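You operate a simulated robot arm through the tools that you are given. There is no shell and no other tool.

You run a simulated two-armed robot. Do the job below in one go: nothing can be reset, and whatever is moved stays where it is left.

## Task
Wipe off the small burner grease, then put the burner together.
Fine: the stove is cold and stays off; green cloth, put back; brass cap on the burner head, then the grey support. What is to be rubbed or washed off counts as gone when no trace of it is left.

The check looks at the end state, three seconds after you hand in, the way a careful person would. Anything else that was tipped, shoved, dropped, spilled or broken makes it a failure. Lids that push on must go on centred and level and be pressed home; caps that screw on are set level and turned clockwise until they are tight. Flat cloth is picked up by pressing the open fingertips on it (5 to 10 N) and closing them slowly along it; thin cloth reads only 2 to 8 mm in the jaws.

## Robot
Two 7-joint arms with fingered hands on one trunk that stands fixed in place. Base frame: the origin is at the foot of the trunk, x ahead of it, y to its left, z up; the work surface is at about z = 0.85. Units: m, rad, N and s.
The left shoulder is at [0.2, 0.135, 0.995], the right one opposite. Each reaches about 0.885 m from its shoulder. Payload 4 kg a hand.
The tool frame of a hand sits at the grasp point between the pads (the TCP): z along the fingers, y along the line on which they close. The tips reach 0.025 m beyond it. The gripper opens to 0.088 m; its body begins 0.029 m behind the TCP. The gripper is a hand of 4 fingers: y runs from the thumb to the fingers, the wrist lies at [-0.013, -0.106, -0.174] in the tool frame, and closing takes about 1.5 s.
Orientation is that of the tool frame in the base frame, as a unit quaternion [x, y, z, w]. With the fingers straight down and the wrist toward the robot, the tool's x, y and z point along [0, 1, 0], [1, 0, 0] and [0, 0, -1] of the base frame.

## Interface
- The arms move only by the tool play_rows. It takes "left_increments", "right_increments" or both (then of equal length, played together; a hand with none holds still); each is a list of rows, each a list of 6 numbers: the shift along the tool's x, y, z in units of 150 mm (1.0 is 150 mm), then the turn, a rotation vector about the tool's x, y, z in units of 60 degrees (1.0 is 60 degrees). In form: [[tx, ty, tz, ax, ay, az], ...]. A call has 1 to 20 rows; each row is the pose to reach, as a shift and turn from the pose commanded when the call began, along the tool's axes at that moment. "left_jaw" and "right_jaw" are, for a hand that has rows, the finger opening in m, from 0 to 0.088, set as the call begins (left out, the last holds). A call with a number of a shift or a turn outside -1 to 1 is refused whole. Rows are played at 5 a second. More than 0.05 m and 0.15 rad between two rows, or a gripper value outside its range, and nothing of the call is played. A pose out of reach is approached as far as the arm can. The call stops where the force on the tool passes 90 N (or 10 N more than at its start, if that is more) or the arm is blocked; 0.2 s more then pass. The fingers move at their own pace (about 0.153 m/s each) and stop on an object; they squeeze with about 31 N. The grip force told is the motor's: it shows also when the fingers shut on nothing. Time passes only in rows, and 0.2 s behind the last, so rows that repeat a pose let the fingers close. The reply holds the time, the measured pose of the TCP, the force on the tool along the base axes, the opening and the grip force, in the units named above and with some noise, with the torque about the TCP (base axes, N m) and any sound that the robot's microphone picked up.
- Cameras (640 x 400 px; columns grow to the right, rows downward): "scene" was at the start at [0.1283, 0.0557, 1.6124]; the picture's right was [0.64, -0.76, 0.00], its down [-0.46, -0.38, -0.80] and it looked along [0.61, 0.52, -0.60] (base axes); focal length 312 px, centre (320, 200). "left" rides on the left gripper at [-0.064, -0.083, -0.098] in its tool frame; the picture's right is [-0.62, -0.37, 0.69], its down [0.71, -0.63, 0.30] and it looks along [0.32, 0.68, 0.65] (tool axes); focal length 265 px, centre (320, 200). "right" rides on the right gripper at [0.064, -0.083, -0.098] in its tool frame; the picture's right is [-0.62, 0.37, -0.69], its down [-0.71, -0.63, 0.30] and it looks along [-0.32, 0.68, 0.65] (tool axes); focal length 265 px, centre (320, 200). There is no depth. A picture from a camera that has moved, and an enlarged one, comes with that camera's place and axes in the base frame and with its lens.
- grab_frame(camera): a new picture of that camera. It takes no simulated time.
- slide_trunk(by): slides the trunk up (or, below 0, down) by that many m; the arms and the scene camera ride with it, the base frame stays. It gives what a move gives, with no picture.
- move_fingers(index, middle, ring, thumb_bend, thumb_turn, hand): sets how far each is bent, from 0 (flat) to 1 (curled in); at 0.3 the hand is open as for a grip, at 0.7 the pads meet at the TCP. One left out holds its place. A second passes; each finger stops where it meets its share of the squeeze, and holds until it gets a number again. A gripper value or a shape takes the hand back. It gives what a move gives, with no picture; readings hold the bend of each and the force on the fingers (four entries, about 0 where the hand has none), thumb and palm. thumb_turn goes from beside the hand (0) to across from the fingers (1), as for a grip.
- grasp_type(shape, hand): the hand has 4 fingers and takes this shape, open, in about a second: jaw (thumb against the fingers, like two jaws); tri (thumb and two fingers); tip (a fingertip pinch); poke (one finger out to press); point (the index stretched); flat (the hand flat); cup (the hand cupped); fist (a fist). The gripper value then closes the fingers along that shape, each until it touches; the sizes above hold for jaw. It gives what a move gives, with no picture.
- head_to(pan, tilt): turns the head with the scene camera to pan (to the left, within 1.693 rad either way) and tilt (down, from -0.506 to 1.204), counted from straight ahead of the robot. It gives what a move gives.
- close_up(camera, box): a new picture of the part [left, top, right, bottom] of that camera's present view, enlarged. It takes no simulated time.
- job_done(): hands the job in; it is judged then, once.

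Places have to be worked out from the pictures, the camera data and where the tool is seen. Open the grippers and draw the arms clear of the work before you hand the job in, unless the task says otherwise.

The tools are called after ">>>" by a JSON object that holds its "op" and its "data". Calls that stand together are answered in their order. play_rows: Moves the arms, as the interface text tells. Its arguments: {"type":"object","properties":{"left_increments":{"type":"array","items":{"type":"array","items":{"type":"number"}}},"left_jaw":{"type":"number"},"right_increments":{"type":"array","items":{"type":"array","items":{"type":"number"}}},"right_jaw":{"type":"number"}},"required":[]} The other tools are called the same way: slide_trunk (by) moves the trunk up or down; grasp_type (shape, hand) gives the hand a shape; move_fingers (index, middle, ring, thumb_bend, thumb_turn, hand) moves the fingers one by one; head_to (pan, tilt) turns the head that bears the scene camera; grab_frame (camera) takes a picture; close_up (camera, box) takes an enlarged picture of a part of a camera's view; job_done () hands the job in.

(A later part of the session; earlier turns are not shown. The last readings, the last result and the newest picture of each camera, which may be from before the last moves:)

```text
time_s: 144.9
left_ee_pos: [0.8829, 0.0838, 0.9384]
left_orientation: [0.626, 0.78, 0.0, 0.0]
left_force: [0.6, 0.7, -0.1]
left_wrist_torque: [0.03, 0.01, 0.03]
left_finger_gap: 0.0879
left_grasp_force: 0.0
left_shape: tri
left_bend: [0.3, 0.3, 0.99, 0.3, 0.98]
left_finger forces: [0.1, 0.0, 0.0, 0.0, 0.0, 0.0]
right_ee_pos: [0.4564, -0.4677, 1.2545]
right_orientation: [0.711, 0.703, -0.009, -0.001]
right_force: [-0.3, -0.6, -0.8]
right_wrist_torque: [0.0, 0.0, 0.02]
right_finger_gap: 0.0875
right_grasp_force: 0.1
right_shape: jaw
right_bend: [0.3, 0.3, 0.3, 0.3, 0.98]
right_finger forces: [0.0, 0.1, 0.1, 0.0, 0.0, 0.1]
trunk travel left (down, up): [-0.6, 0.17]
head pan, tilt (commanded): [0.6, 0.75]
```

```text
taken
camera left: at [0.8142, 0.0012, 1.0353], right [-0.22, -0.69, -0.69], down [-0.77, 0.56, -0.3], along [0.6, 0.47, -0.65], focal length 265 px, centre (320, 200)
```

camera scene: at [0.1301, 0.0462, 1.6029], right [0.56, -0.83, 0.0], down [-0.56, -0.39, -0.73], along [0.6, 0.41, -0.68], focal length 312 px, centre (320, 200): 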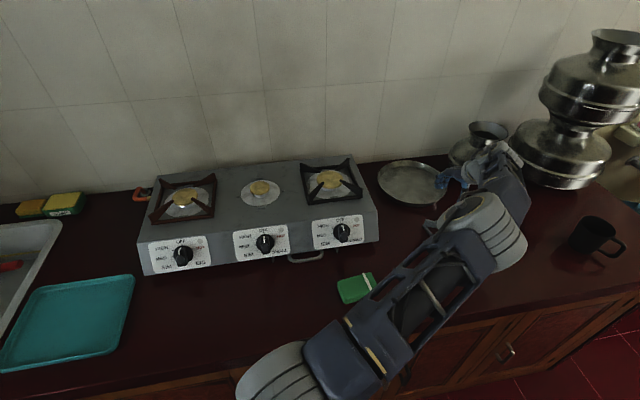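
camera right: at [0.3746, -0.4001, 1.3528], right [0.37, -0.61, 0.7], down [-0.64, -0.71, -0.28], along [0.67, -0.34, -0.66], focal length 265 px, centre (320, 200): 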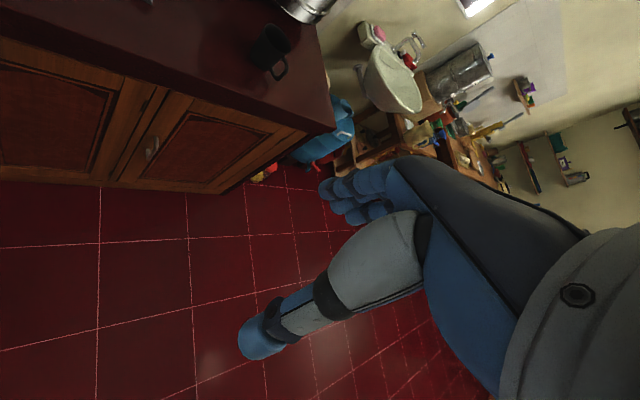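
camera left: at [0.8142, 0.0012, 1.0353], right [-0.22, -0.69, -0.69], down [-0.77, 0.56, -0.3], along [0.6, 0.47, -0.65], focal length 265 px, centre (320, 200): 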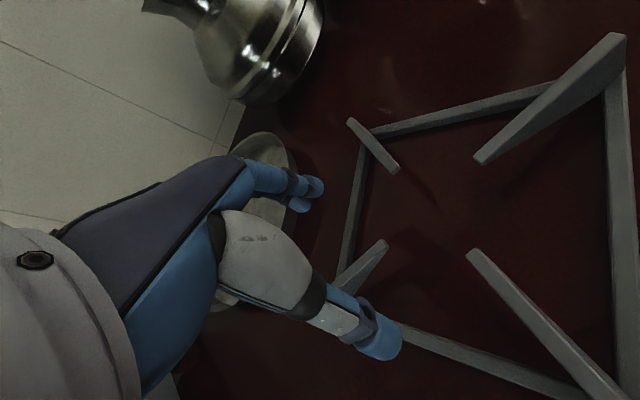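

The "tri" shape only folds the ring finger away, so it's no better. I'll go back to "jaw" and test the trapped (hooked) hold: fin in the cavity above the closed tips, which carries the weight positively.

>>> {"op": "grasp_type", "data": {"hand": "left", "shape": "jaw"}}

>>> {"op": "play_rows", "data": {"left_increments": [[0, 0, 0, 0, 0, 0], [0, 0, 0, 0, 0, 0], [0, 0, 0, 0, 0, 0], [0, 0, 0.1, 0, 0, 0], [0, 0, 0.2, 0, 0, 0], [0, 0, 0.3, 0, 0, 0], [0, 0, 0.39, 0, 0, 0], [0, 0, 0.39, 0, 0, 0]], "left_jaw": 0.04}}

>>> {"op": "play_rows", "data": {"left_increments": [[0, 0, 0, 0, 0, 0], [0, 0, 0, 0, 0, 0], [0, 0, 0, 0, 0, 0], [0, 0, 0, 0, 0, 0], [0, 0, 0, 0, 0, 0], [0, 0, 0, 0, 0, 0]], "left_jaw": 0.0}}

>>> {"op": "play_rows", "data": {"left_increments": [[0, 0, -0.03, 0, 0, 0], [0, 0, -0.06, 0, 0, 0], [0, 0, -0.1, 0, 0, 0], [0, 0, -0.15, 0, 0, 0], [0, 0, -0.2, 0, 0, 0], [0, 0, -0.2, 0, 0, 0]]}}

>>> {"op": "grab_frame", "data": {"camera": "left"}}

>>> {"op": "close_up", "data": {"camera": "scene", "box": [400, 160, 540, 280]}}

```text
time_s: 145.8
left_ee_pos: [0.8813, 0.0823, 0.9367]
left_orientation: [0.626, 0.78, 0.0, 0.0]
left_force: [0.5, -0.9, -0.4]
left_wrist_torque: [-0.01, -0.01, -0.02]
left_finger_gap: 0.0879
left_grasp_force: 0.0
left_shape: jaw
left_bend: [0.3, 0.3, 0.3, 0.3, 0.98]
left_finger forces: [0.0, 0.1, 0.0, 0.0, 0.0, 0.0]
right_ee_pos: [0.4559, -0.4662, 1.256]
right_orientation: [0.71, 0.704, -0.009, 0.0]
right_force: [0.1, -0.8, -0.2]
right_wrist_torque: [-0.03, 0.04, 0.0]
right_finger_gap: 0.0875
right_grasp_force: 0.2
right_shape: jaw
right_bend: [0.3, 0.3, 0.3, 0.3, 0.98]
right_finger forces: [0.1, 0.1, 0.1, 0.0, 0.0, 0.0]
trunk travel left (down, up): [-0.6, 0.17]
head pan, tilt (commanded): [0.6, 0.75]
```

```text
time_s: 147.6
left_ee_pos: [0.8821, 0.0834, 0.8801]
left_orientation: [0.626, 0.78, 0.001, 0.001]
left_force: [-0.2, -0.1, -0.4]
left_wrist_torque: [-0.01, -0.03, -0.02]
left_finger_gap: 0.0402
left_grasp_force: 0.0
left_shape: jaw
left_bend: [0.74, 0.46, 0.43, 0.71, 1.0]
left_finger forces: [0.0, 0.0, 0.0, 0.0, 0.0, 0.1]
right_ee_pos: [0.4571, -0.4659, 1.254]
right_orientation: [0.71, 0.704, -0.01, 0.0]
right_force: [-0.4, 1.2, -0.1]
right_wrist_torque: [0.0, -0.01, 0.04]
right_finger_gap: 0.0878
right_grasp_force: 0.0
right_shape: jaw
right_bend: [0.3, 0.3, 0.3, 0.3, 0.98]
right_finger forces: [0.1, 0.0, 0.1, 0.0, 0.0, 0.0]
trunk travel left (down, up): [-0.6, 0.17]
head pan, tilt (commanded): [0.6, 0.75]
```

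```text
time_s: 149.0
left_ee_pos: [0.8812, 0.0828, 0.8788]
left_orientation: [0.626, 0.78, 0.0, 0.0]
left_force: [0.1, 0.1, 0.1]
left_wrist_torque: [-0.04, -0.05, -0.04]
left_finger_gap: 0.0
left_grasp_force: 31.3
left_shape: jaw
left_bend: [0.7, 0.7, 0.71, 0.6, 1.0]
left_finger forces: [6.8, 1.9, 2.9, 0.0, 8.6, 0.0]
right_ee_pos: [0.4573, -0.4665, 1.2544]
right_orientation: [0.711, 0.703, -0.01, 0.0]
right_force: [-0.7, 0.2, -0.7]
right_wrist_torque: [-0.01, -0.03, -0.03]
right_finger_gap: 0.0881
right_grasp_force: 0.1
right_shape: jaw
right_bend: [0.3, 0.3, 0.3, 0.3, 0.98]
right_finger forces: [0.1, 0.0, 0.0, 0.1, 0.0, 0.0]
trunk travel left (down, up): [-0.6, 0.17]
head pan, tilt (commanded): [0.6, 0.75]
```

```text
time_s: 150.4
left_ee_pos: [0.8836, 0.0821, 0.9079]
left_orientation: [0.625, 0.78, 0.0, 0.0]
left_force: [-0.2, 0.3, -3.3]
left_wrist_torque: [0.02, 0.0, 0.01]
left_finger_gap: 0.0
left_grasp_force: 31.1
left_shape: jaw
left_bend: [0.7, 0.7, 0.7, 0.62, 1.0]
left_finger forces: [9.6, 0.5, 2.1, 0.0, 8.0, 0.0]
right_ee_pos: [0.4559, -0.4668, 1.2541]
right_orientation: [0.711, 0.703, -0.01, -0.001]
right_force: [0.5, -0.1, -0.3]
right_wrist_torque: [0.0, 0.01, 0.01]
right_finger_gap: 0.0879
right_grasp_force: 0.1
right_shape: jaw
right_bend: [0.3, 0.3, 0.3, 0.3, 0.98]
right_finger forces: [0.0, 0.0, 0.0, 0.0, 0.0, 0.0]
trunk travel left (down, up): [-0.6, 0.17]
head pan, tilt (commanded): [0.6, 0.75]
```

```text
taken
camera left: at [0.8145, 0.0002, 1.0057], right [-0.22, -0.69, -0.69], down [-0.77, 0.56, -0.3], along [0.6, 0.47, -0.65], focal length 265 px, centre (320, 200)
```

left: 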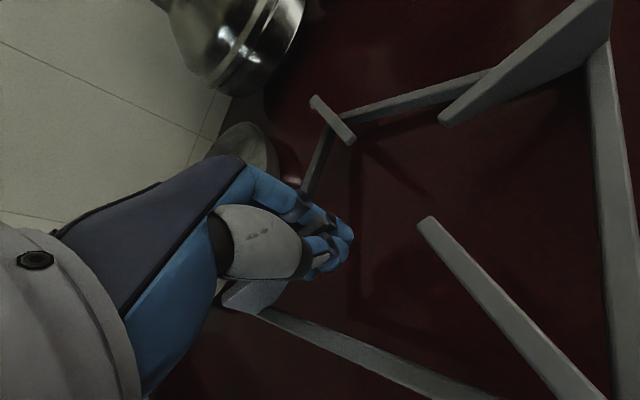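

```text
3.33 times, centred on (470, 220) of scene
camera zoom: at [0.1303, 0.0463, 1.6029], right [0.56, -0.83, 0.0], down [-0.56, -0.39, -0.73], along [0.6, 0.41, -0.68], focal length 1042 px, centre (-180, 133)
```

zoom: 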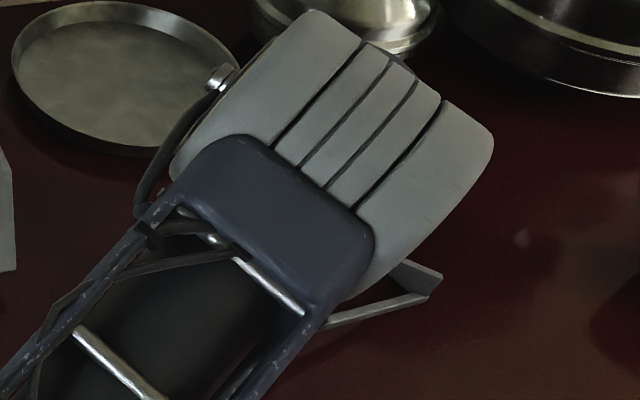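

The hooked hold carries about 3.3 N without slipping. I continue lifting until it is free, to see how it hangs.

>>> {"op": "play_rows", "data": {"left_increments": [[0, 0, -0.1, 0, 0, 0], [0, 0, -0.2, 0, 0, 0], [0, 0, -0.3, 0, 0, 0], [0, 0, -0.4, 0, 0, 0], [0, 0, -0.5, 0, 0, 0], [0, 0, -0.6, 0, 0, 0], [0, 0, -0.7, 0, 0, 0], [0, 0, -0.8, 0, 0, 0], [0, 0, -0.8, 0, 0, 0]]}}

>>> {"op": "grab_frame", "data": {"camera": "left"}}

>>> {"op": "grab_frame", "data": {"camera": "scene"}}

>>> {"op": "grab_frame", "data": {"camera": "right"}}

```text
time_s: 152.4
left_ee_pos: [0.8815, 0.0813, 1.0283]
left_orientation: [0.626, 0.78, 0.0, 0.0]
left_force: [-0.4, 0.0, -4.3]
left_wrist_torque: [0.07, 0.06, 0.02]
left_finger_gap: 0.0
left_grasp_force: 30.7
left_shape: jaw
left_bend: [0.7, 0.7, 0.7, 0.64, 1.0]
left_finger forces: [9.9, 0.0, 1.5, 0.0, 9.2, 0.3]
right_ee_pos: [0.4565, -0.4672, 1.2548]
right_orientation: [0.711, 0.704, -0.01, 0.0]
right_force: [0.3, 0.0, 1.2]
right_wrist_torque: [-0.02, -0.01, -0.01]
right_finger_gap: 0.088
right_grasp_force: 0.1
right_shape: jaw
right_bend: [0.3, 0.3, 0.3, 0.3, 0.98]
right_finger forces: [0.1, 0.1, 0.0, 0.0, 0.0, 0.0]
trunk travel left (down, up): [-0.6, 0.17]
head pan, tilt (commanded): [0.6, 0.75]
```

```text
taken
camera left: at [0.8136, -0.0002, 1.1256], right [-0.23, -0.68, -0.69], down [-0.77, 0.56, -0.3], along [0.6, 0.47, -0.65], focal length 265 px, centre (320, 200)
```

left: 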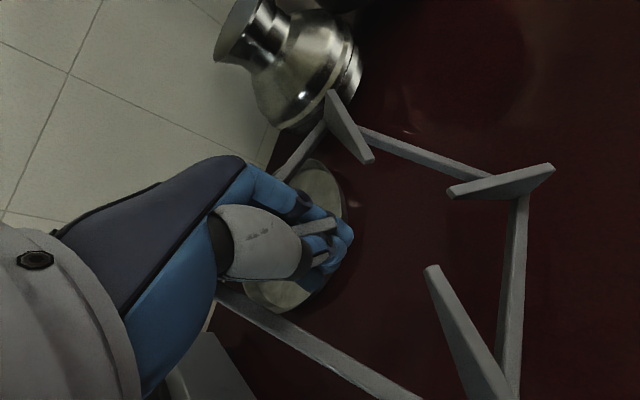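

```text
taken
camera scene: at [0.1303, 0.0463, 1.6029], right [0.56, -0.83, 0.0], down [-0.56, -0.39, -0.73], along [0.6, 0.41, -0.68], focal length 312 px, centre (320, 200)
```

scene: 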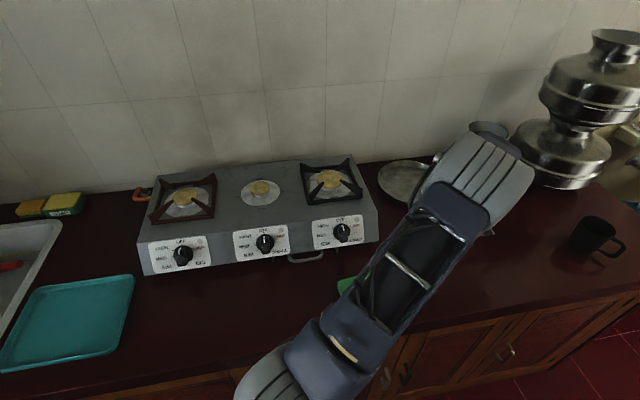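

```text
taken
camera right: at [0.3748, -0.4001, 1.3527], right [0.37, -0.61, 0.7], down [-0.64, -0.71, -0.28], along [0.67, -0.34, -0.66], focal length 265 px, centre (320, 200)
```

right: 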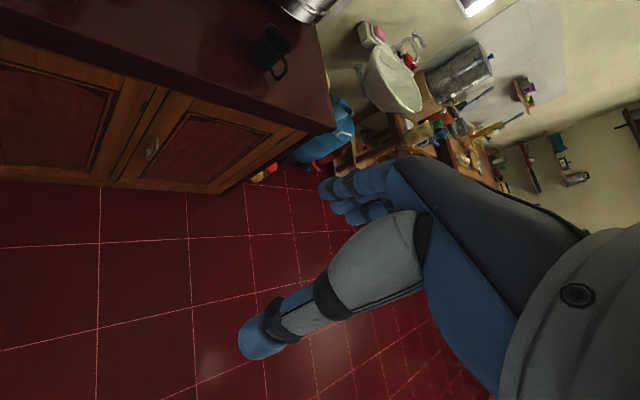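

The frame now hangs safely, trapped over the closed fingers with its full weight of about 4 N and its right corner low. I raise it to a safe transit height of about 1.25 m.

>>> {"op": "play_rows", "data": {"left_increments": [[0, 0, -0.15, 0, 0, 0], [0, 0, -0.3, 0, 0, 0], [0, 0, -0.45, 0, 0, 0], [0, 0, -0.6, 0, 0, 0], [0, 0, -0.75, 0, 0, 0], [0, 0, -0.9, 0, 0, 0], [0, 0, -1.0, 0, 0, 0], [0, 0, -1.0, 0, 0, 0]]}}

>>> {"op": "play_rows", "data": {"left_increments": [[0, 0, -0.15, 0, 0, 0], [0, 0, -0.3, 0, 0, 0], [0, 0, -0.45, 0, 0, 0], [0, 0, -0.45, 0, 0, 0]]}}

>>> {"op": "grab_frame", "data": {"camera": "left"}}

>>> {"op": "grab_frame", "data": {"camera": "scene"}}

```text
time_s: 154.2
left_ee_pos: [0.8819, 0.081, 1.178]
left_orientation: [0.626, 0.78, 0.0, 0.0]
left_force: [1.1, 0.6, -4.0]
left_wrist_torque: [0.12, 0.04, 0.0]
left_finger_gap: 0.0001
left_grasp_force: 30.6
left_shape: jaw
left_bend: [0.7, 0.7, 0.7, 0.64, 1.0]
left_finger forces: [9.9, 0.0, 1.3, 0.0, 9.2, 0.3]
right_ee_pos: [0.4565, -0.4662, 1.2552]
right_orientation: [0.711, 0.703, -0.01, 0.0]
right_force: [0.3, -0.3, -0.6]
right_wrist_torque: [0.03, 0.02, 0.0]
right_finger_gap: 0.0876
right_grasp_force: 0.1
right_shape: jaw
right_bend: [0.3, 0.3, 0.3, 0.3, 0.98]
right_finger forces: [0.0, 0.1, 0.0, 0.1, 0.1, 0.1]
trunk travel left (down, up): [-0.6, 0.17]
head pan, tilt (commanded): [0.6, 0.75]
```

```text
time_s: 155.2
left_ee_pos: [0.8827, 0.0835, 1.2461]
left_orientation: [0.625, 0.78, 0.0, 0.0]
left_force: [-0.4, 1.0, -3.9]
left_wrist_torque: [0.08, 0.03, -0.04]
left_finger_gap: 0.0001
left_grasp_force: 31.4
left_shape: jaw
left_bend: [0.7, 0.7, 0.7, 0.64, 1.0]
left_finger forces: [9.8, 0.1, 1.3, 0.1, 9.3, 0.3]
right_ee_pos: [0.4571, -0.4676, 1.2546]
right_orientation: [0.712, 0.703, -0.01, 0.001]
right_force: [-0.4, 0.4, 0.0]
right_wrist_torque: [-0.01, 0.03, -0.04]
right_finger_gap: 0.0874
right_grasp_force: 0.0
right_shape: jaw
right_bend: [0.3, 0.3, 0.3, 0.3, 0.98]
right_finger forces: [0.0, 0.0, 0.0, 0.1, 0.1, 0.0]
trunk travel left (down, up): [-0.6, 0.17]
head pan, tilt (commanded): [0.6, 0.75]
```

```text
taken
camera left: at [0.814, 0.0011, 1.3442], right [-0.23, -0.68, -0.69], down [-0.77, 0.56, -0.3], along [0.6, 0.46, -0.65], focal length 265 px, centre (320, 200)
```

left: 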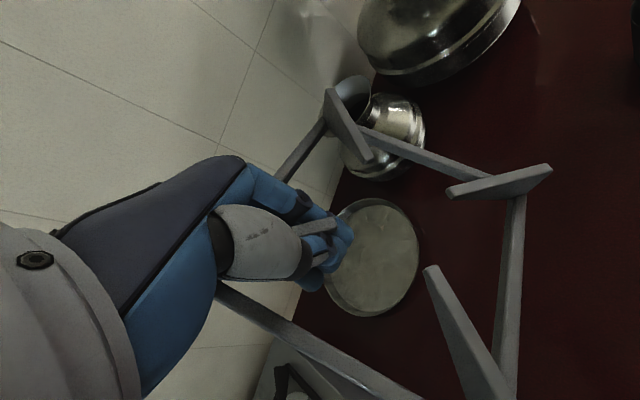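

```text
taken
camera scene: at [0.1303, 0.0463, 1.6029], right [0.56, -0.83, 0.0], down [-0.56, -0.39, -0.73], along [0.6, 0.41, -0.68], focal length 312 px, centre (320, 200)
```

scene: 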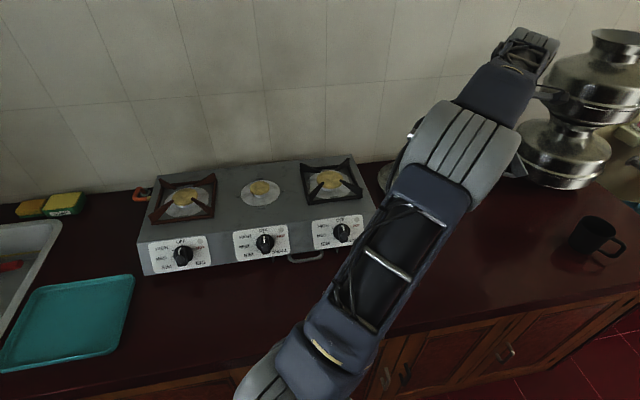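

The frame's pose in the hand is unchanged and stable. I zoom in to work out its exact tilt and turn relative to the hand.

>>> {"op": "close_up", "data": {"camera": "left", "box": [260, 60, 420, 200]}}

>>> {"op": "close_up", "data": {"camera": "left", "box": [400, 130, 600, 400]}}

>>> {"op": "close_up", "data": {"camera": "left", "box": [200, 180, 420, 400]}}

```text
2.86 times, centred on (340, 130) of left
camera zoom: at [0.814, 0.0011, 1.3442], right [-0.23, -0.68, -0.69], down [-0.77, 0.56, -0.3], along [0.6, 0.46, -0.65], focal length 758 px, centre (263, 400)
```

zoom: 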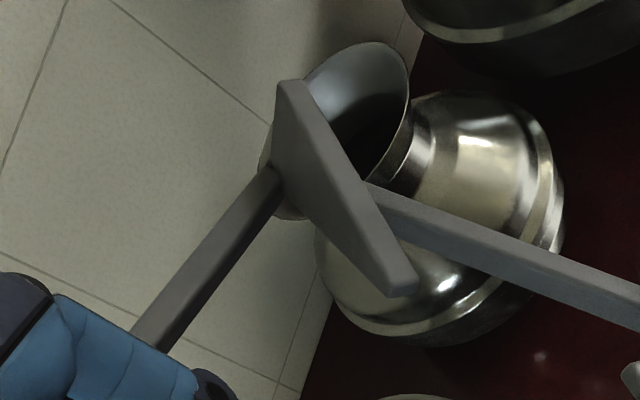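

```text
1.48 times, centred on (500, 265) of left
camera zoom: at [0.814, 0.0011, 1.3442], right [-0.23, -0.68, -0.69], down [-0.77, 0.56, -0.3], along [0.6, 0.46, -0.65], focal length 393 px, centre (53, 104)
```

zoom: 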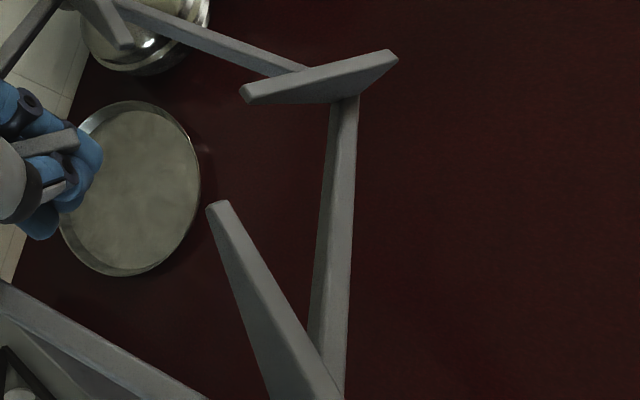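

```text
1.82 times, centred on (310, 290) of left
camera zoom: at [0.814, 0.0011, 1.3442], right [-0.23, -0.68, -0.69], down [-0.77, 0.56, -0.3], along [0.6, 0.46, -0.65], focal length 483 px, centre (338, 36)
```

zoom: 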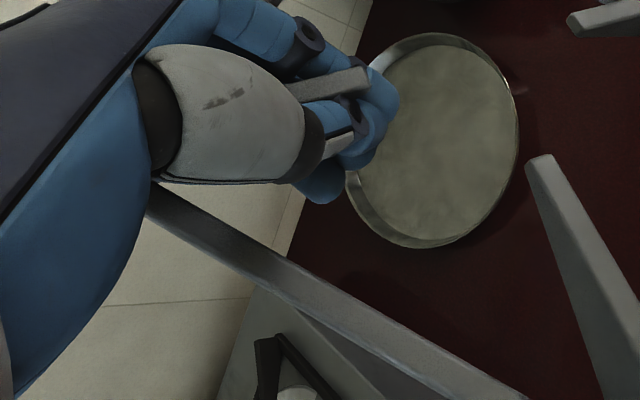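

Solving the frame's pose from the image: it is tilted 47° with its right corner low, its hinge axis lies within ~2° of the base x axis, and its low corner is 132 mm below the TCP. I carry it over to the stove at this height, turning the hand by −2.5° to square it up.

>>> {"op": "play_rows", "data": {"left_increments": [[0.05, -0.02, 0, 0, 0, 0.01], [0.15, -0.06, 0, 0, 0, 0.02], [0.3, -0.12, 0, 0, 0, 0.042], [0.45, -0.175, 0, 0, 0, 0.042], [0.6, -0.23, 0, 0, 0, 0.042], [0.75, -0.29, 0, 0, 0, 0.042], [0.85, -0.33, 0, 0, 0, 0.042], [0.85, -0.33, 0, 0, 0, 0.042]]}}

>>> {"op": "play_rows", "data": {"left_increments": [[0.08, -0.027, 0, 0, 0, 0], [0.22, -0.075, 0, 0, 0, 0], [0.38, -0.13, 0, 0, 0, 0], [0.54, -0.184, 0, 0, 0, 0], [0.7, -0.24, 0, 0, 0, 0], [0.85, -0.29, 0, 0, 0, 0], [0.95, -0.324, 0, 0, 0, 0], [0.95, -0.324, 0, 0, 0, 0]]}}

>>> {"op": "grab_frame", "data": {"camera": "left"}}

>>> {"op": "grab_frame", "data": {"camera": "scene"}}

```text
time_s: 157.0
left_ee_pos: [0.8056, 0.1944, 1.2449]
left_orientation: [0.642, 0.766, -0.001, 0.0]
left_force: [-0.3, 1.4, -3.6]
left_wrist_torque: [0.1, 0.04, 0.0]
left_finger_gap: 0.0001
left_grasp_force: 31.0
left_shape: jaw
left_bend: [0.7, 0.7, 0.7, 0.64, 1.0]
left_finger forces: [9.9, 0.1, 1.0, 0.0, 9.5, 0.5]
right_ee_pos: [0.4563, -0.4668, 1.2543]
right_orientation: [0.711, 0.703, -0.01, 0.0]
right_force: [0.3, 0.4, 0.0]
right_wrist_torque: [-0.01, -0.01, -0.02]
right_finger_gap: 0.0876
right_grasp_force: 0.0
right_shape: jaw
right_bend: [0.3, 0.3, 0.3, 0.3, 0.98]
right_finger forces: [0.0, 0.0, 0.1, 0.1, 0.0, 0.1]
trunk travel left (down, up): [-0.6, 0.17]
head pan, tilt (commanded): [0.6, 0.75]
```

```text
time_s: 158.8
left_ee_pos: [0.7323, 0.3284, 1.2459]
left_orientation: [0.643, 0.766, 0.001, -0.001]
left_force: [0.0, 0.5, -4.4]
left_wrist_torque: [0.09, 0.06, 0.0]
left_finger_gap: 0.0
left_grasp_force: 31.2
left_shape: jaw
left_bend: [0.7, 0.7, 0.7, 0.64, 1.0]
left_finger forces: [10.0, 0.1, 1.0, 0.1, 9.7, 0.7]
right_ee_pos: [0.4553, -0.4663, 1.2553]
right_orientation: [0.71, 0.704, -0.01, 0.001]
right_force: [0.2, 0.5, -0.4]
right_wrist_torque: [-0.01, -0.01, 0.02]
right_finger_gap: 0.0876
right_grasp_force: 0.0
right_shape: jaw
right_bend: [0.3, 0.3, 0.3, 0.3, 0.98]
right_finger forces: [0.0, 0.0, 0.0, 0.0, 0.0, 0.0]
trunk travel left (down, up): [-0.6, 0.17]
head pan, tilt (commanded): [0.6, 0.75]
```

```text
taken
camera left: at [0.6604, 0.2491, 1.3423], right [-0.26, -0.67, -0.69], down [-0.74, 0.59, -0.3], along [0.62, 0.44, -0.65], focal length 265 px, centre (320, 200)
```

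left: 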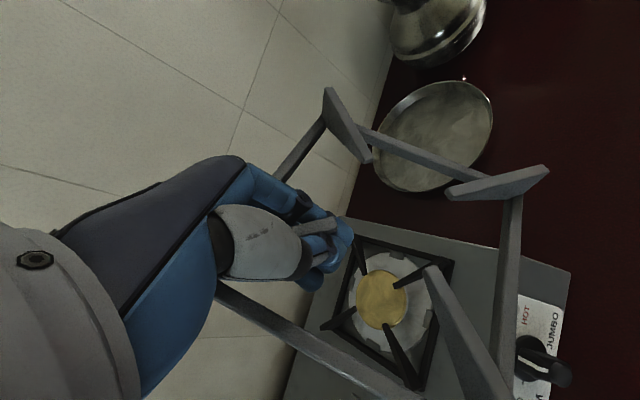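

```text
taken
camera scene: at [0.1302, 0.0463, 1.6029], right [0.56, -0.83, 0.0], down [-0.56, -0.39, -0.73], along [0.6, 0.41, -0.68], focal length 312 px, centre (320, 200)
```

scene: 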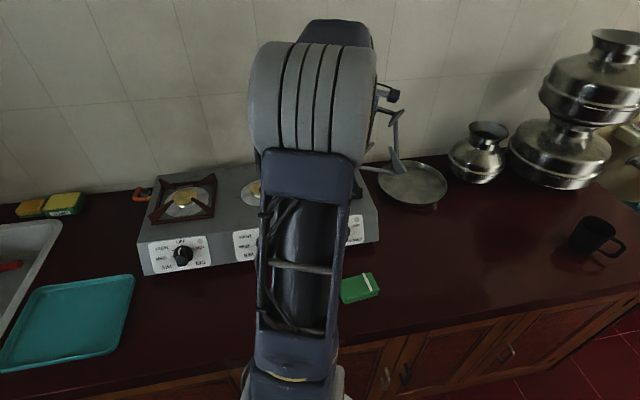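

The frame hangs unchanged. Two more moves bring it over the small burner.

>>> {"op": "play_rows", "data": {"left_increments": [[0.08, -0.02, 0, 0, 0, 0], [0.22, -0.06, 0, 0, 0, 0], [0.38, -0.11, 0, 0, 0, 0], [0.54, -0.155, 0, 0, 0, 0], [0.7, -0.2, 0, 0, 0, 0], [0.83, -0.24, 0, 0, 0, 0], [0.911, -0.26, 0, 0, 0, 0], [0.911, -0.26, 0, 0, 0, 0]]}}

>>> {"op": "play_rows", "data": {"left_increments": [[0.08, -0.02, 0, 0, 0, 0], [0.22, -0.06, 0, 0, 0, 0], [0.38, -0.11, 0, 0, 0, 0], [0.54, -0.155, 0, 0, 0, 0], [0.7, -0.2, 0, 0, 0, 0], [0.83, -0.24, 0, 0, 0, 0], [0.911, -0.26, 0, 0, 0, 0], [0.911, -0.26, 0, 0, 0, 0]]}}

>>> {"op": "grab_frame", "data": {"camera": "left"}}

>>> {"op": "grab_frame", "data": {"camera": "scene"}}

```text
time_s: 160.6
left_ee_pos: [0.6731, 0.4578, 1.2449]
left_orientation: [0.643, 0.766, 0.0, 0.0]
left_force: [0.8, -0.4, -3.8]
left_wrist_torque: [0.13, 0.02, 0.03]
left_finger_gap: 0.0
left_grasp_force: 30.9
left_shape: jaw
left_bend: [0.7, 0.7, 0.7, 0.65, 1.0]
left_finger forces: [9.9, 0.0, 0.9, 0.0, 9.5, 0.7]
right_ee_pos: [0.4563, -0.4668, 1.2541]
right_orientation: [0.711, 0.703, -0.009, 0.0]
right_force: [0.4, -0.4, -0.1]
right_wrist_torque: [-0.01, 0.01, -0.01]
right_finger_gap: 0.0876
right_grasp_force: 0.0
right_shape: jaw
right_bend: [0.3, 0.3, 0.3, 0.3, 0.98]
right_finger forces: [0.0, 0.1, 0.1, 0.0, 0.0, 0.0]
trunk travel left (down, up): [-0.6, 0.17]
head pan, tilt (commanded): [0.6, 0.75]
```

```text
time_s: 162.4
left_ee_pos: [0.6107, 0.5841, 1.2455]
left_orientation: [0.643, 0.766, -0.001, 0.0]
left_force: [-0.1, 0.4, -3.0]
left_wrist_torque: [0.11, 0.06, -0.03]
left_finger_gap: 0.0002
left_grasp_force: 31.4
left_shape: jaw
left_bend: [0.7, 0.7, 0.7, 0.65, 1.0]
left_finger forces: [9.9, 0.0, 1.2, 0.0, 9.8, 0.9]
right_ee_pos: [0.4569, -0.4657, 1.2546]
right_orientation: [0.711, 0.703, -0.01, 0.0]
right_force: [-0.4, 0.3, 0.1]
right_wrist_torque: [0.0, -0.01, -0.02]
right_finger_gap: 0.0878
right_grasp_force: 0.1
right_shape: jaw
right_bend: [0.3, 0.3, 0.3, 0.3, 0.98]
right_finger forces: [0.0, 0.1, 0.0, 0.1, 0.0, 0.0]
trunk travel left (down, up): [-0.6, 0.17]
head pan, tilt (commanded): [0.6, 0.75]
```

```text
taken
camera left: at [0.5385, 0.5049, 1.3436], right [-0.25, -0.67, -0.69], down [-0.74, 0.59, -0.3], along [0.62, 0.44, -0.65], focal length 265 px, centre (320, 200)
```

left: 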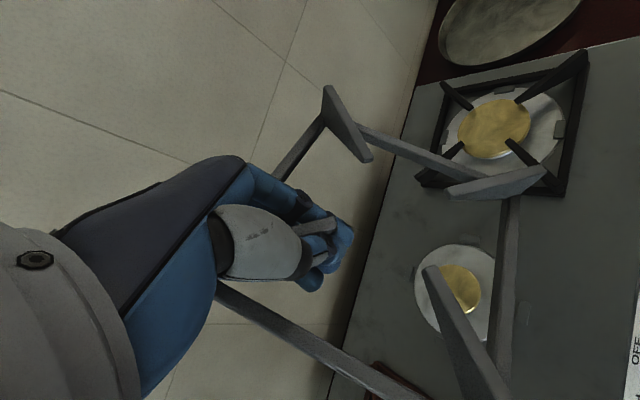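

```text
taken
camera scene: at [0.1302, 0.0464, 1.6029], right [0.56, -0.83, 0.0], down [-0.56, -0.39, -0.73], along [0.6, 0.41, -0.68], focal length 312 px, centre (320, 200)
```

scene: 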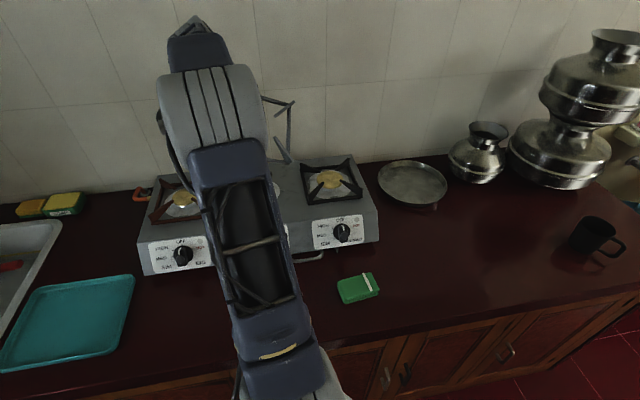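

The frame hangs above the burner as planned. I lower it to about TCP z = 1.125, which keeps the low corner about 3 cm above the stove, and check its position.

>>> {"op": "play_rows", "data": {"left_increments": [[0, -0.01, 0.1, 0, 0, 0], [0, -0.02, 0.22, 0, 0, 0], [0, -0.02, 0.35, 0, 0, 0], [0, -0.02, 0.48, 0, 0, 0], [0, -0.02, 0.6, 0, 0, 0], [0, -0.02, 0.7, 0, 0, 0], [0, -0.02, 0.8, 0, 0, 0], [0, -0.02, 0.8, 0, 0, 0]]}}

>>> {"op": "grab_frame", "data": {"camera": "left"}}

>>> {"op": "grab_frame", "data": {"camera": "scene"}}

>>> {"op": "close_up", "data": {"camera": "scene", "box": [230, 110, 340, 230]}}

```text
time_s: 164.2
left_ee_pos: [0.6063, 0.5824, 1.1243]
left_orientation: [0.643, 0.766, 0.001, 0.0]
left_force: [-0.1, 0.6, -3.8]
left_wrist_torque: [0.09, 0.04, 0.01]
left_finger_gap: 0.0001
left_grasp_force: 30.7
left_shape: jaw
left_bend: [0.7, 0.7, 0.7, 0.65, 1.0]
left_finger forces: [9.9, 0.0, 1.2, 0.0, 9.8, 0.8]
right_ee_pos: [0.4559, -0.4663, 1.2545]
right_orientation: [0.712, 0.703, -0.01, 0.001]
right_force: [0.8, 0.0, -0.5]
right_wrist_torque: [-0.03, 0.02, 0.0]
right_finger_gap: 0.0878
right_grasp_force: 0.0
right_shape: jaw
right_bend: [0.3, 0.3, 0.3, 0.3, 0.98]
right_finger forces: [0.0, 0.1, 0.1, 0.1, 0.0, 0.1]
trunk travel left (down, up): [-0.6, 0.17]
head pan, tilt (commanded): [0.6, 0.75]
```

```text
taken
camera left: at [0.5352, 0.5038, 1.2228], right [-0.25, -0.67, -0.69], down [-0.74, 0.59, -0.3], along [0.62, 0.44, -0.65], focal length 265 px, centre (320, 200)
```

left: 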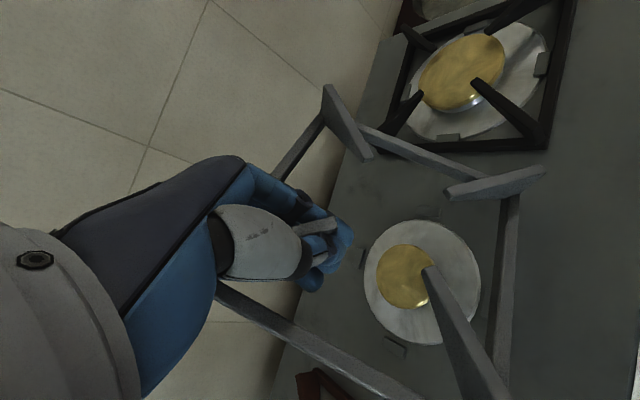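

```text
taken
camera scene: at [0.1302, 0.0464, 1.6029], right [0.56, -0.83, 0.0], down [-0.56, -0.39, -0.73], along [0.6, 0.41, -0.68], focal length 312 px, centre (320, 200)
```

scene: 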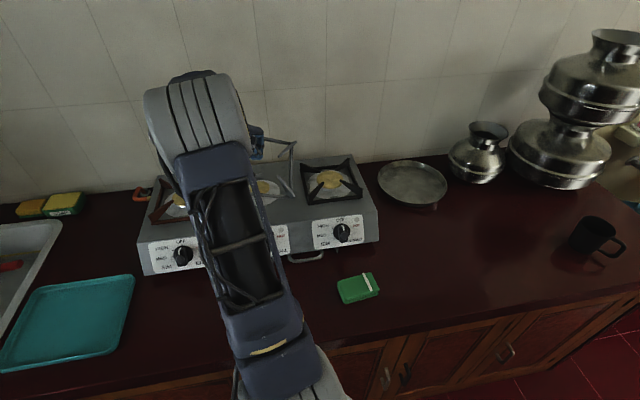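

```text
3.33 times, centred on (285, 170) of scene
camera zoom: at [0.1302, 0.0464, 1.6029], right [0.56, -0.83, 0.0], down [-0.56, -0.39, -0.73], along [0.6, 0.41, -0.68], focal length 1042 px, centre (437, 300)
```

zoom: 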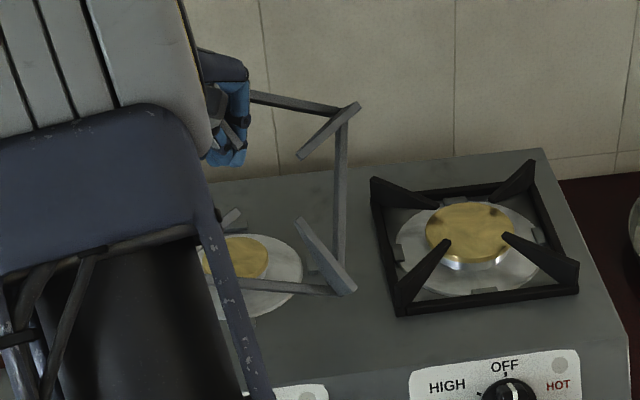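

I re-measure the frame pose precisely here before touching down.

>>> {"op": "close_up", "data": {"camera": "left", "box": [290, 70, 390, 180]}}

>>> {"op": "close_up", "data": {"camera": "left", "box": [410, 140, 570, 300]}}

>>> {"op": "close_up", "data": {"camera": "left", "box": [270, 190, 450, 330]}}

```text
3.64 times, centred on (340, 125) of left
camera zoom: at [0.5352, 0.5038, 1.2228], right [-0.25, -0.67, -0.69], down [-0.74, 0.59, -0.3], along [0.62, 0.44, -0.65], focal length 965 px, centre (247, 473)
```

zoom: 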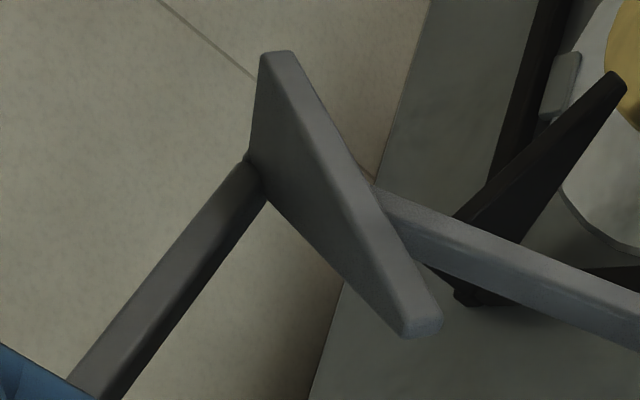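

```text
2.50 times, centred on (490, 220) of left
camera zoom: at [0.5352, 0.5038, 1.2228], right [-0.25, -0.67, -0.69], down [-0.74, 0.59, -0.3], along [0.62, 0.44, -0.65], focal length 664 px, centre (-105, 150)
```

zoom: 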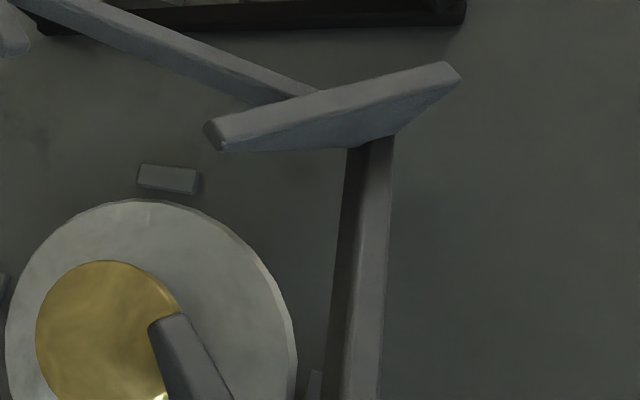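

```text
2.86 times, centred on (360, 260) of left
camera zoom: at [0.5352, 0.5038, 1.2228], right [-0.25, -0.67, -0.69], down [-0.74, 0.59, -0.3], along [0.62, 0.44, -0.65], focal length 758 px, centre (206, 29)
```

zoom: 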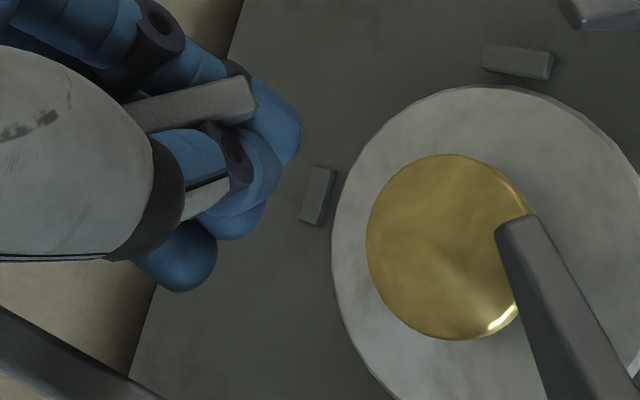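

The frame's low corner is about 5.6 mm too far in x and its heading is about 1.5° off. I correct both while lowering to just above the stove top.

>>> {"op": "play_rows", "data": {"left_increments": [[0.003, -0.018, 0.03, 0, 0, -0.008], [0.006, -0.036, 0.07, 0, 0, -0.017], [0.009, -0.053, 0.11, 0, 0, -0.025], [0.009, -0.053, 0.14, 0, 0, -0.025], [0.009, -0.053, 0.165, 0, 0, -0.025], [0.009, -0.053, 0.165, 0, 0, -0.025]]}}

>>> {"op": "play_rows", "data": {"left_increments": [[0, 0, 0.007, 0, 0, 0], [0, 0, 0.014, 0, 0, 0], [0, 0, 0.02, 0, 0, 0], [0, 0, 0.027, 0, 0, 0], [0, 0, 0.027, 0, 0, 0]]}}

>>> {"op": "grab_frame", "data": {"camera": "left"}}

>>> {"op": "close_up", "data": {"camera": "scene", "box": [230, 130, 340, 230]}}

```text
time_s: 165.6
left_ee_pos: [0.5999, 0.5826, 1.1005]
left_orientation: [0.633, 0.774, 0.0, 0.0]
left_force: [-1.4, 0.3, -1.3]
left_wrist_torque: [-0.02, 0.03, 0.02]
left_finger_gap: 0.0
left_grasp_force: 30.6
left_shape: jaw
left_bend: [0.7, 0.7, 0.7, 0.65, 1.0]
left_finger forces: [9.2, 0.0, 1.5, 0.1, 9.8, 0.0]
right_ee_pos: [0.4567, -0.4668, 1.2551]
right_orientation: [0.711, 0.704, -0.009, -0.001]
right_force: [0.5, 0.4, 0.3]
right_wrist_torque: [0.02, 0.03, 0.0]
right_finger_gap: 0.0876
right_grasp_force: 0.0
right_shape: jaw
right_bend: [0.3, 0.3, 0.3, 0.3, 0.98]
right_finger forces: [0.0, 0.0, 0.1, 0.0, 0.0, 0.0]
trunk travel left (down, up): [-0.6, 0.17]
head pan, tilt (commanded): [0.6, 0.75]
```

```text
time_s: 166.8
left_ee_pos: [0.6, 0.5816, 1.0967]
left_orientation: [0.633, 0.774, 0.0, 0.0]
left_force: [-0.1, 0.9, -1.8]
left_wrist_torque: [-0.04, 0.0, 0.01]
left_finger_gap: 0.0
left_grasp_force: 32.0
left_shape: jaw
left_bend: [0.7, 0.7, 0.7, 0.65, 1.0]
left_finger forces: [8.4, 0.0, 1.7, 0.0, 9.9, 0.0]
right_ee_pos: [0.4555, -0.4669, 1.2549]
right_orientation: [0.711, 0.703, -0.011, 0.0]
right_force: [0.2, 0.4, 0.2]
right_wrist_torque: [0.03, -0.02, 0.04]
right_finger_gap: 0.0874
right_grasp_force: 0.0
right_shape: jaw
right_bend: [0.3, 0.3, 0.3, 0.3, 0.98]
right_finger forces: [0.0, 0.0, 0.0, 0.0, 0.0, 0.1]
trunk travel left (down, up): [-0.6, 0.17]
head pan, tilt (commanded): [0.6, 0.75]
```

```text
taken
camera left: at [0.529, 0.5013, 1.1948], right [-0.24, -0.68, -0.69], down [-0.76, 0.57, -0.3], along [0.61, 0.45, -0.65], focal length 265 px, centre (320, 200)
```

left: 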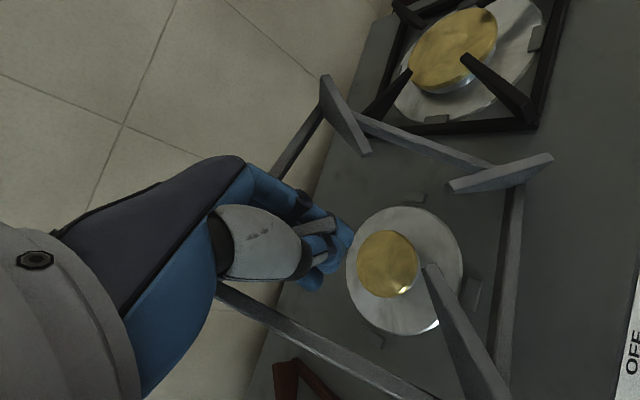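

```text
4.00 times, centred on (285, 180) of scene
camera zoom: at [0.1301, 0.0464, 1.6029], right [0.56, -0.83, 0.0], down [-0.56, -0.39, -0.73], along [0.6, 0.41, -0.68], focal length 1250 px, centre (460, 280)
```

zoom: 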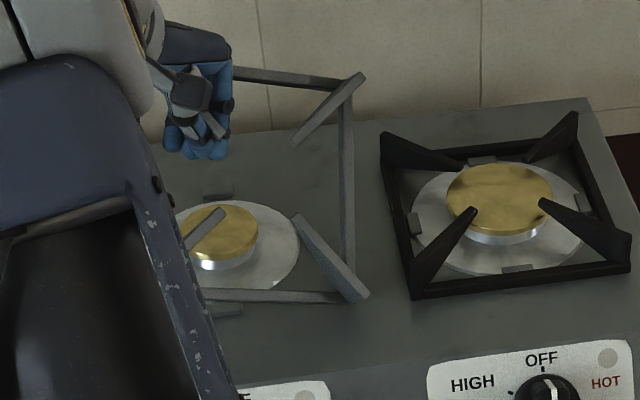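

The low corner has touched the stove at its target spot, and the load on the hand dropped to about 1.8 N. Now I lay the frame down by moving the hand along an arc (down and to the left) about that corner, in stages.

>>> {"op": "play_rows", "data": {"left_increments": [[0.0346, 0.007, 0.0233, 0, 0, 0], [0.064, 0.0129, 0.044, 0, 0, 0], [0.1065, 0.0215, 0.0773, 0, 0, 0], [0.1476, 0.0298, 0.1133, 0, 0, 0], [0.1868, 0.0378, 0.1513, 0, 0, 0], [0.2241, 0.0453, 0.1913, 0, 0, 0], [0.2241, 0.0453, 0.1913, 0, 0, 0]]}}

>>> {"op": "grab_frame", "data": {"camera": "left"}}

>>> {"op": "close_up", "data": {"camera": "scene", "box": [230, 130, 340, 230]}}

```text
time_s: 168.4
left_ee_pos: [0.5987, 0.6171, 1.0694]
left_orientation: [0.632, 0.775, 0.0, 0.001]
left_force: [-0.8, 0.8, -1.6]
left_wrist_torque: [-0.09, 0.05, -0.05]
left_finger_gap: 0.0
left_grasp_force: 30.9
left_shape: jaw
left_bend: [0.7, 0.7, 0.7, 0.65, 1.0]
left_finger forces: [3.3, 0.0, 3.6, 0.1, 5.6, 0.1]
right_ee_pos: [0.4572, -0.4665, 1.2551]
right_orientation: [0.71, 0.704, -0.009, 0.0]
right_force: [0.0, 0.5, 0.5]
right_wrist_torque: [-0.02, 0.03, 0.01]
right_finger_gap: 0.0877
right_grasp_force: 0.1
right_shape: jaw
right_bend: [0.3, 0.3, 0.3, 0.3, 0.98]
right_finger forces: [0.0, 0.0, 0.1, 0.1, 0.0, 0.0]
trunk travel left (down, up): [-0.6, 0.17]
head pan, tilt (commanded): [0.6, 0.75]
```

```text
taken
camera left: at [0.5294, 0.536, 1.1666], right [-0.24, -0.68, -0.69], down [-0.76, 0.57, -0.3], along [0.61, 0.45, -0.65], focal length 265 px, centre (320, 200)
```

left: 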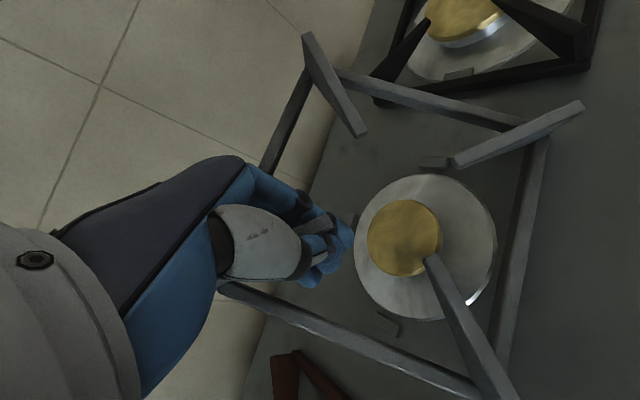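

```text
4.00 times, centred on (285, 180) of scene
camera zoom: at [0.1301, 0.0463, 1.6029], right [0.56, -0.83, 0.0], down [-0.56, -0.39, -0.73], along [0.6, 0.41, -0.68], focal length 1250 px, centre (460, 280)
```

zoom: 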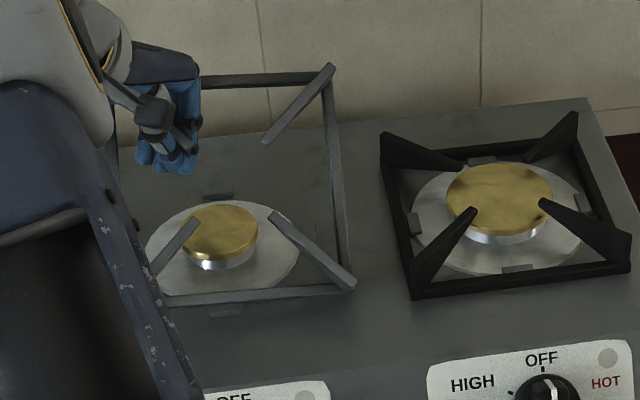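

It lays down as planned, pivoting about the right corner. I continue the arc to within a few centimetres of flat.

>>> {"op": "play_rows", "data": {"left_increments": [[0.0464, 0.0094, 0.056, 0, 0, 0], [0.0882, 0.0178, 0.1153, 0, 0, 0], [0.1267, 0.0256, 0.1773, 0, 0, 0], [0.1601, 0.0323, 0.2427, 0, 0, 0], [0.1895, 0.0383, 0.3093, 0, 0, 0], [0.2084, 0.0421, 0.3613, 0, 0, 0], [0.2084, 0.0421, 0.3613, 0, 0, 0]]}}

>>> {"op": "grab_frame", "data": {"camera": "left"}}

>>> {"op": "close_up", "data": {"camera": "scene", "box": [230, 130, 340, 230]}}

```text
time_s: 170.0
left_ee_pos: [0.5986, 0.6513, 1.0137]
left_orientation: [0.632, 0.775, 0.0, 0.001]
left_force: [-0.3, 0.3, -2.6]
left_wrist_torque: [-0.03, 0.02, -0.02]
left_finger_gap: 0.0
left_grasp_force: 31.3
left_shape: jaw
left_bend: [0.7, 0.7, 0.7, 0.67, 1.0]
left_finger forces: [0.0, 0.0, 2.2, 0.0, 1.1, 0.0]
right_ee_pos: [0.4561, -0.4661, 1.2542]
right_orientation: [0.711, 0.703, -0.01, 0.0]
right_force: [-1.0, 0.3, -0.5]
right_wrist_torque: [-0.03, 0.02, 0.0]
right_finger_gap: 0.0875
right_grasp_force: 0.0
right_shape: jaw
right_bend: [0.3, 0.3, 0.3, 0.3, 0.98]
right_finger forces: [0.1, 0.1, 0.0, 0.1, 0.0, 0.0]
trunk travel left (down, up): [-0.6, 0.17]
head pan, tilt (commanded): [0.6, 0.75]
```

```text
taken
camera left: at [0.5281, 0.5698, 1.1125], right [-0.24, -0.68, -0.69], down [-0.76, 0.57, -0.3], along [0.61, 0.45, -0.65], focal length 265 px, centre (320, 200)
```

left: 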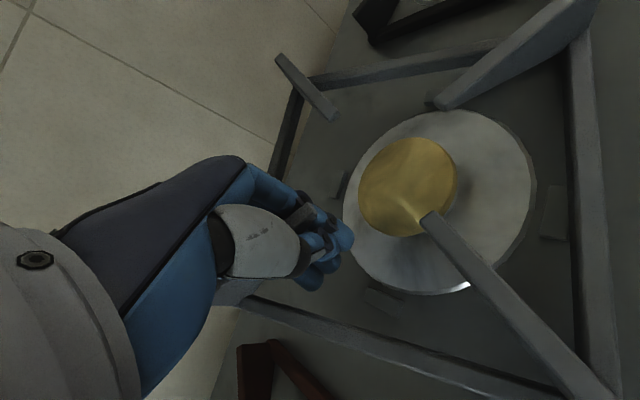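

```text
4.00 times, centred on (285, 180) of scene
camera zoom: at [0.1302, 0.0463, 1.6029], right [0.56, -0.83, 0.0], down [-0.56, -0.39, -0.73], along [0.6, 0.41, -0.68], focal length 1250 px, centre (460, 280)
```

zoom: 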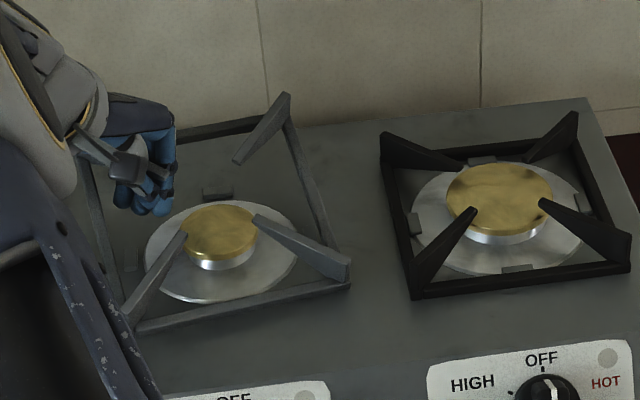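

The frame is nearly flat, but its heading has followed the hand (about +10°). I zoom to see the bars relative to the lugs before squaring it.

>>> {"op": "close_up", "data": {"camera": "scene", "box": [245, 165, 325, 225]}}

>>> {"op": "close_up", "data": {"camera": "left", "box": [260, 30, 640, 400]}}

```text
6.67 times, centred on (285, 195) of scene
camera zoom: at [0.1302, 0.0463, 1.6029], right [0.56, -0.83, 0.0], down [-0.56, -0.39, -0.73], along [0.6, 0.41, -0.68], focal length 2083 px, centre (553, 233)
```

zoom: 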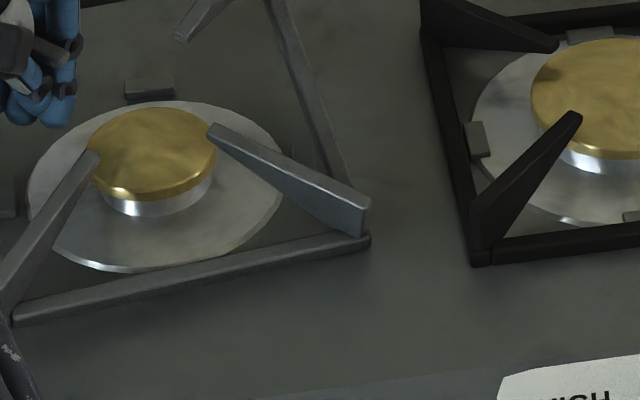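

```text
1.08 times, centred on (450, 215) of left (not enlarged: the box is as wide or as high as the picture)
camera zoom: at [0.5281, 0.5698, 1.1125], right [-0.24, -0.68, -0.69], down [-0.76, 0.57, -0.3], along [0.61, 0.45, -0.65], focal length 287 px, centre (180, 184)
```

zoom: 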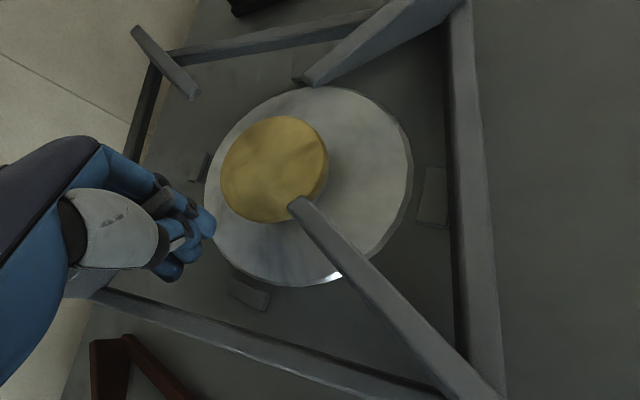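

The frame encloses all four lugs, with its front bar just outside the front lug, but it is turned by about 11°. I turn the hand back by 11.5° about the burner centre to square it while the back edge is still slightly raised.

>>> {"op": "play_rows", "data": {"left_increments": [[0.002, 0.025, 0, 0, 0, 0.038], [0.004, 0.05, 0, 0, 0, 0.077], [0.006, 0.075, 0, 0, 0, 0.115], [0.008, 0.1, 0, 0, 0, 0.154], [0.009, 0.124, 0, 0, 0, 0.192], [0.009, 0.124, 0, 0, 0, 0.192]]}}

>>> {"op": "grab_frame", "data": {"camera": "left"}}

>>> {"op": "close_up", "data": {"camera": "scene", "box": [230, 150, 330, 230]}}

```text
time_s: 171.4
left_ee_pos: [0.6164, 0.6531, 1.0135]
left_orientation: [0.707, 0.707, 0.0, 0.0]
left_force: [0.5, 0.1, -2.7]
left_wrist_torque: [-0.03, 0.04, 0.02]
left_finger_gap: 0.0001
left_grasp_force: 31.2
left_shape: jaw
left_bend: [0.7, 0.7, 0.7, 0.68, 1.0]
left_finger forces: [0.7, 0.0, 0.6, 0.0, 2.6, 0.0]
right_ee_pos: [0.4571, -0.4673, 1.2541]
right_orientation: [0.711, 0.703, -0.01, 0.001]
right_force: [0.2, 1.1, 0.2]
right_wrist_torque: [0.0, -0.01, 0.01]
right_finger_gap: 0.0878
right_grasp_force: 0.0
right_shape: jaw
right_bend: [0.3, 0.3, 0.3, 0.3, 0.98]
right_finger forces: [0.1, 0.0, 0.1, 0.1, 0.0, 0.0]
trunk travel left (down, up): [-0.6, 0.17]
head pan, tilt (commanded): [0.6, 0.75]
```

```text
taken
camera left: at [0.5318, 0.5882, 1.1122], right [-0.37, -0.62, -0.69], down [-0.63, 0.71, -0.3], along [0.68, 0.32, -0.65], focal length 265 px, centre (320, 200)
```

left: 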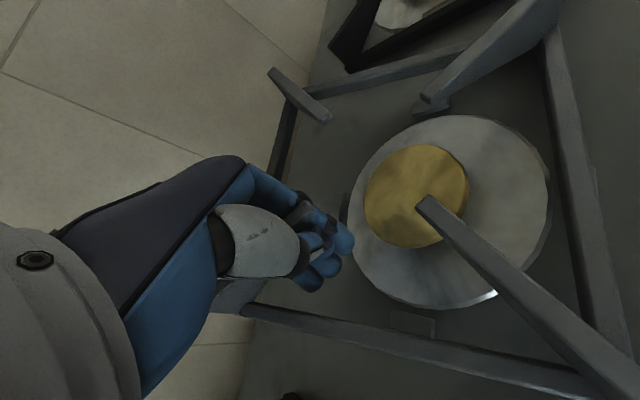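

```text
5.00 times, centred on (280, 190) of scene
camera zoom: at [0.1301, 0.0464, 1.6029], right [0.56, -0.83, 0.0], down [-0.56, -0.39, -0.73], along [0.6, 0.41, -0.68], focal length 1562 px, centre (520, 250)
```

zoom: 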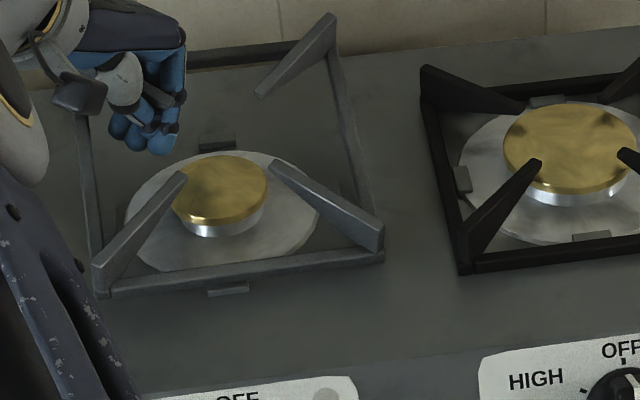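

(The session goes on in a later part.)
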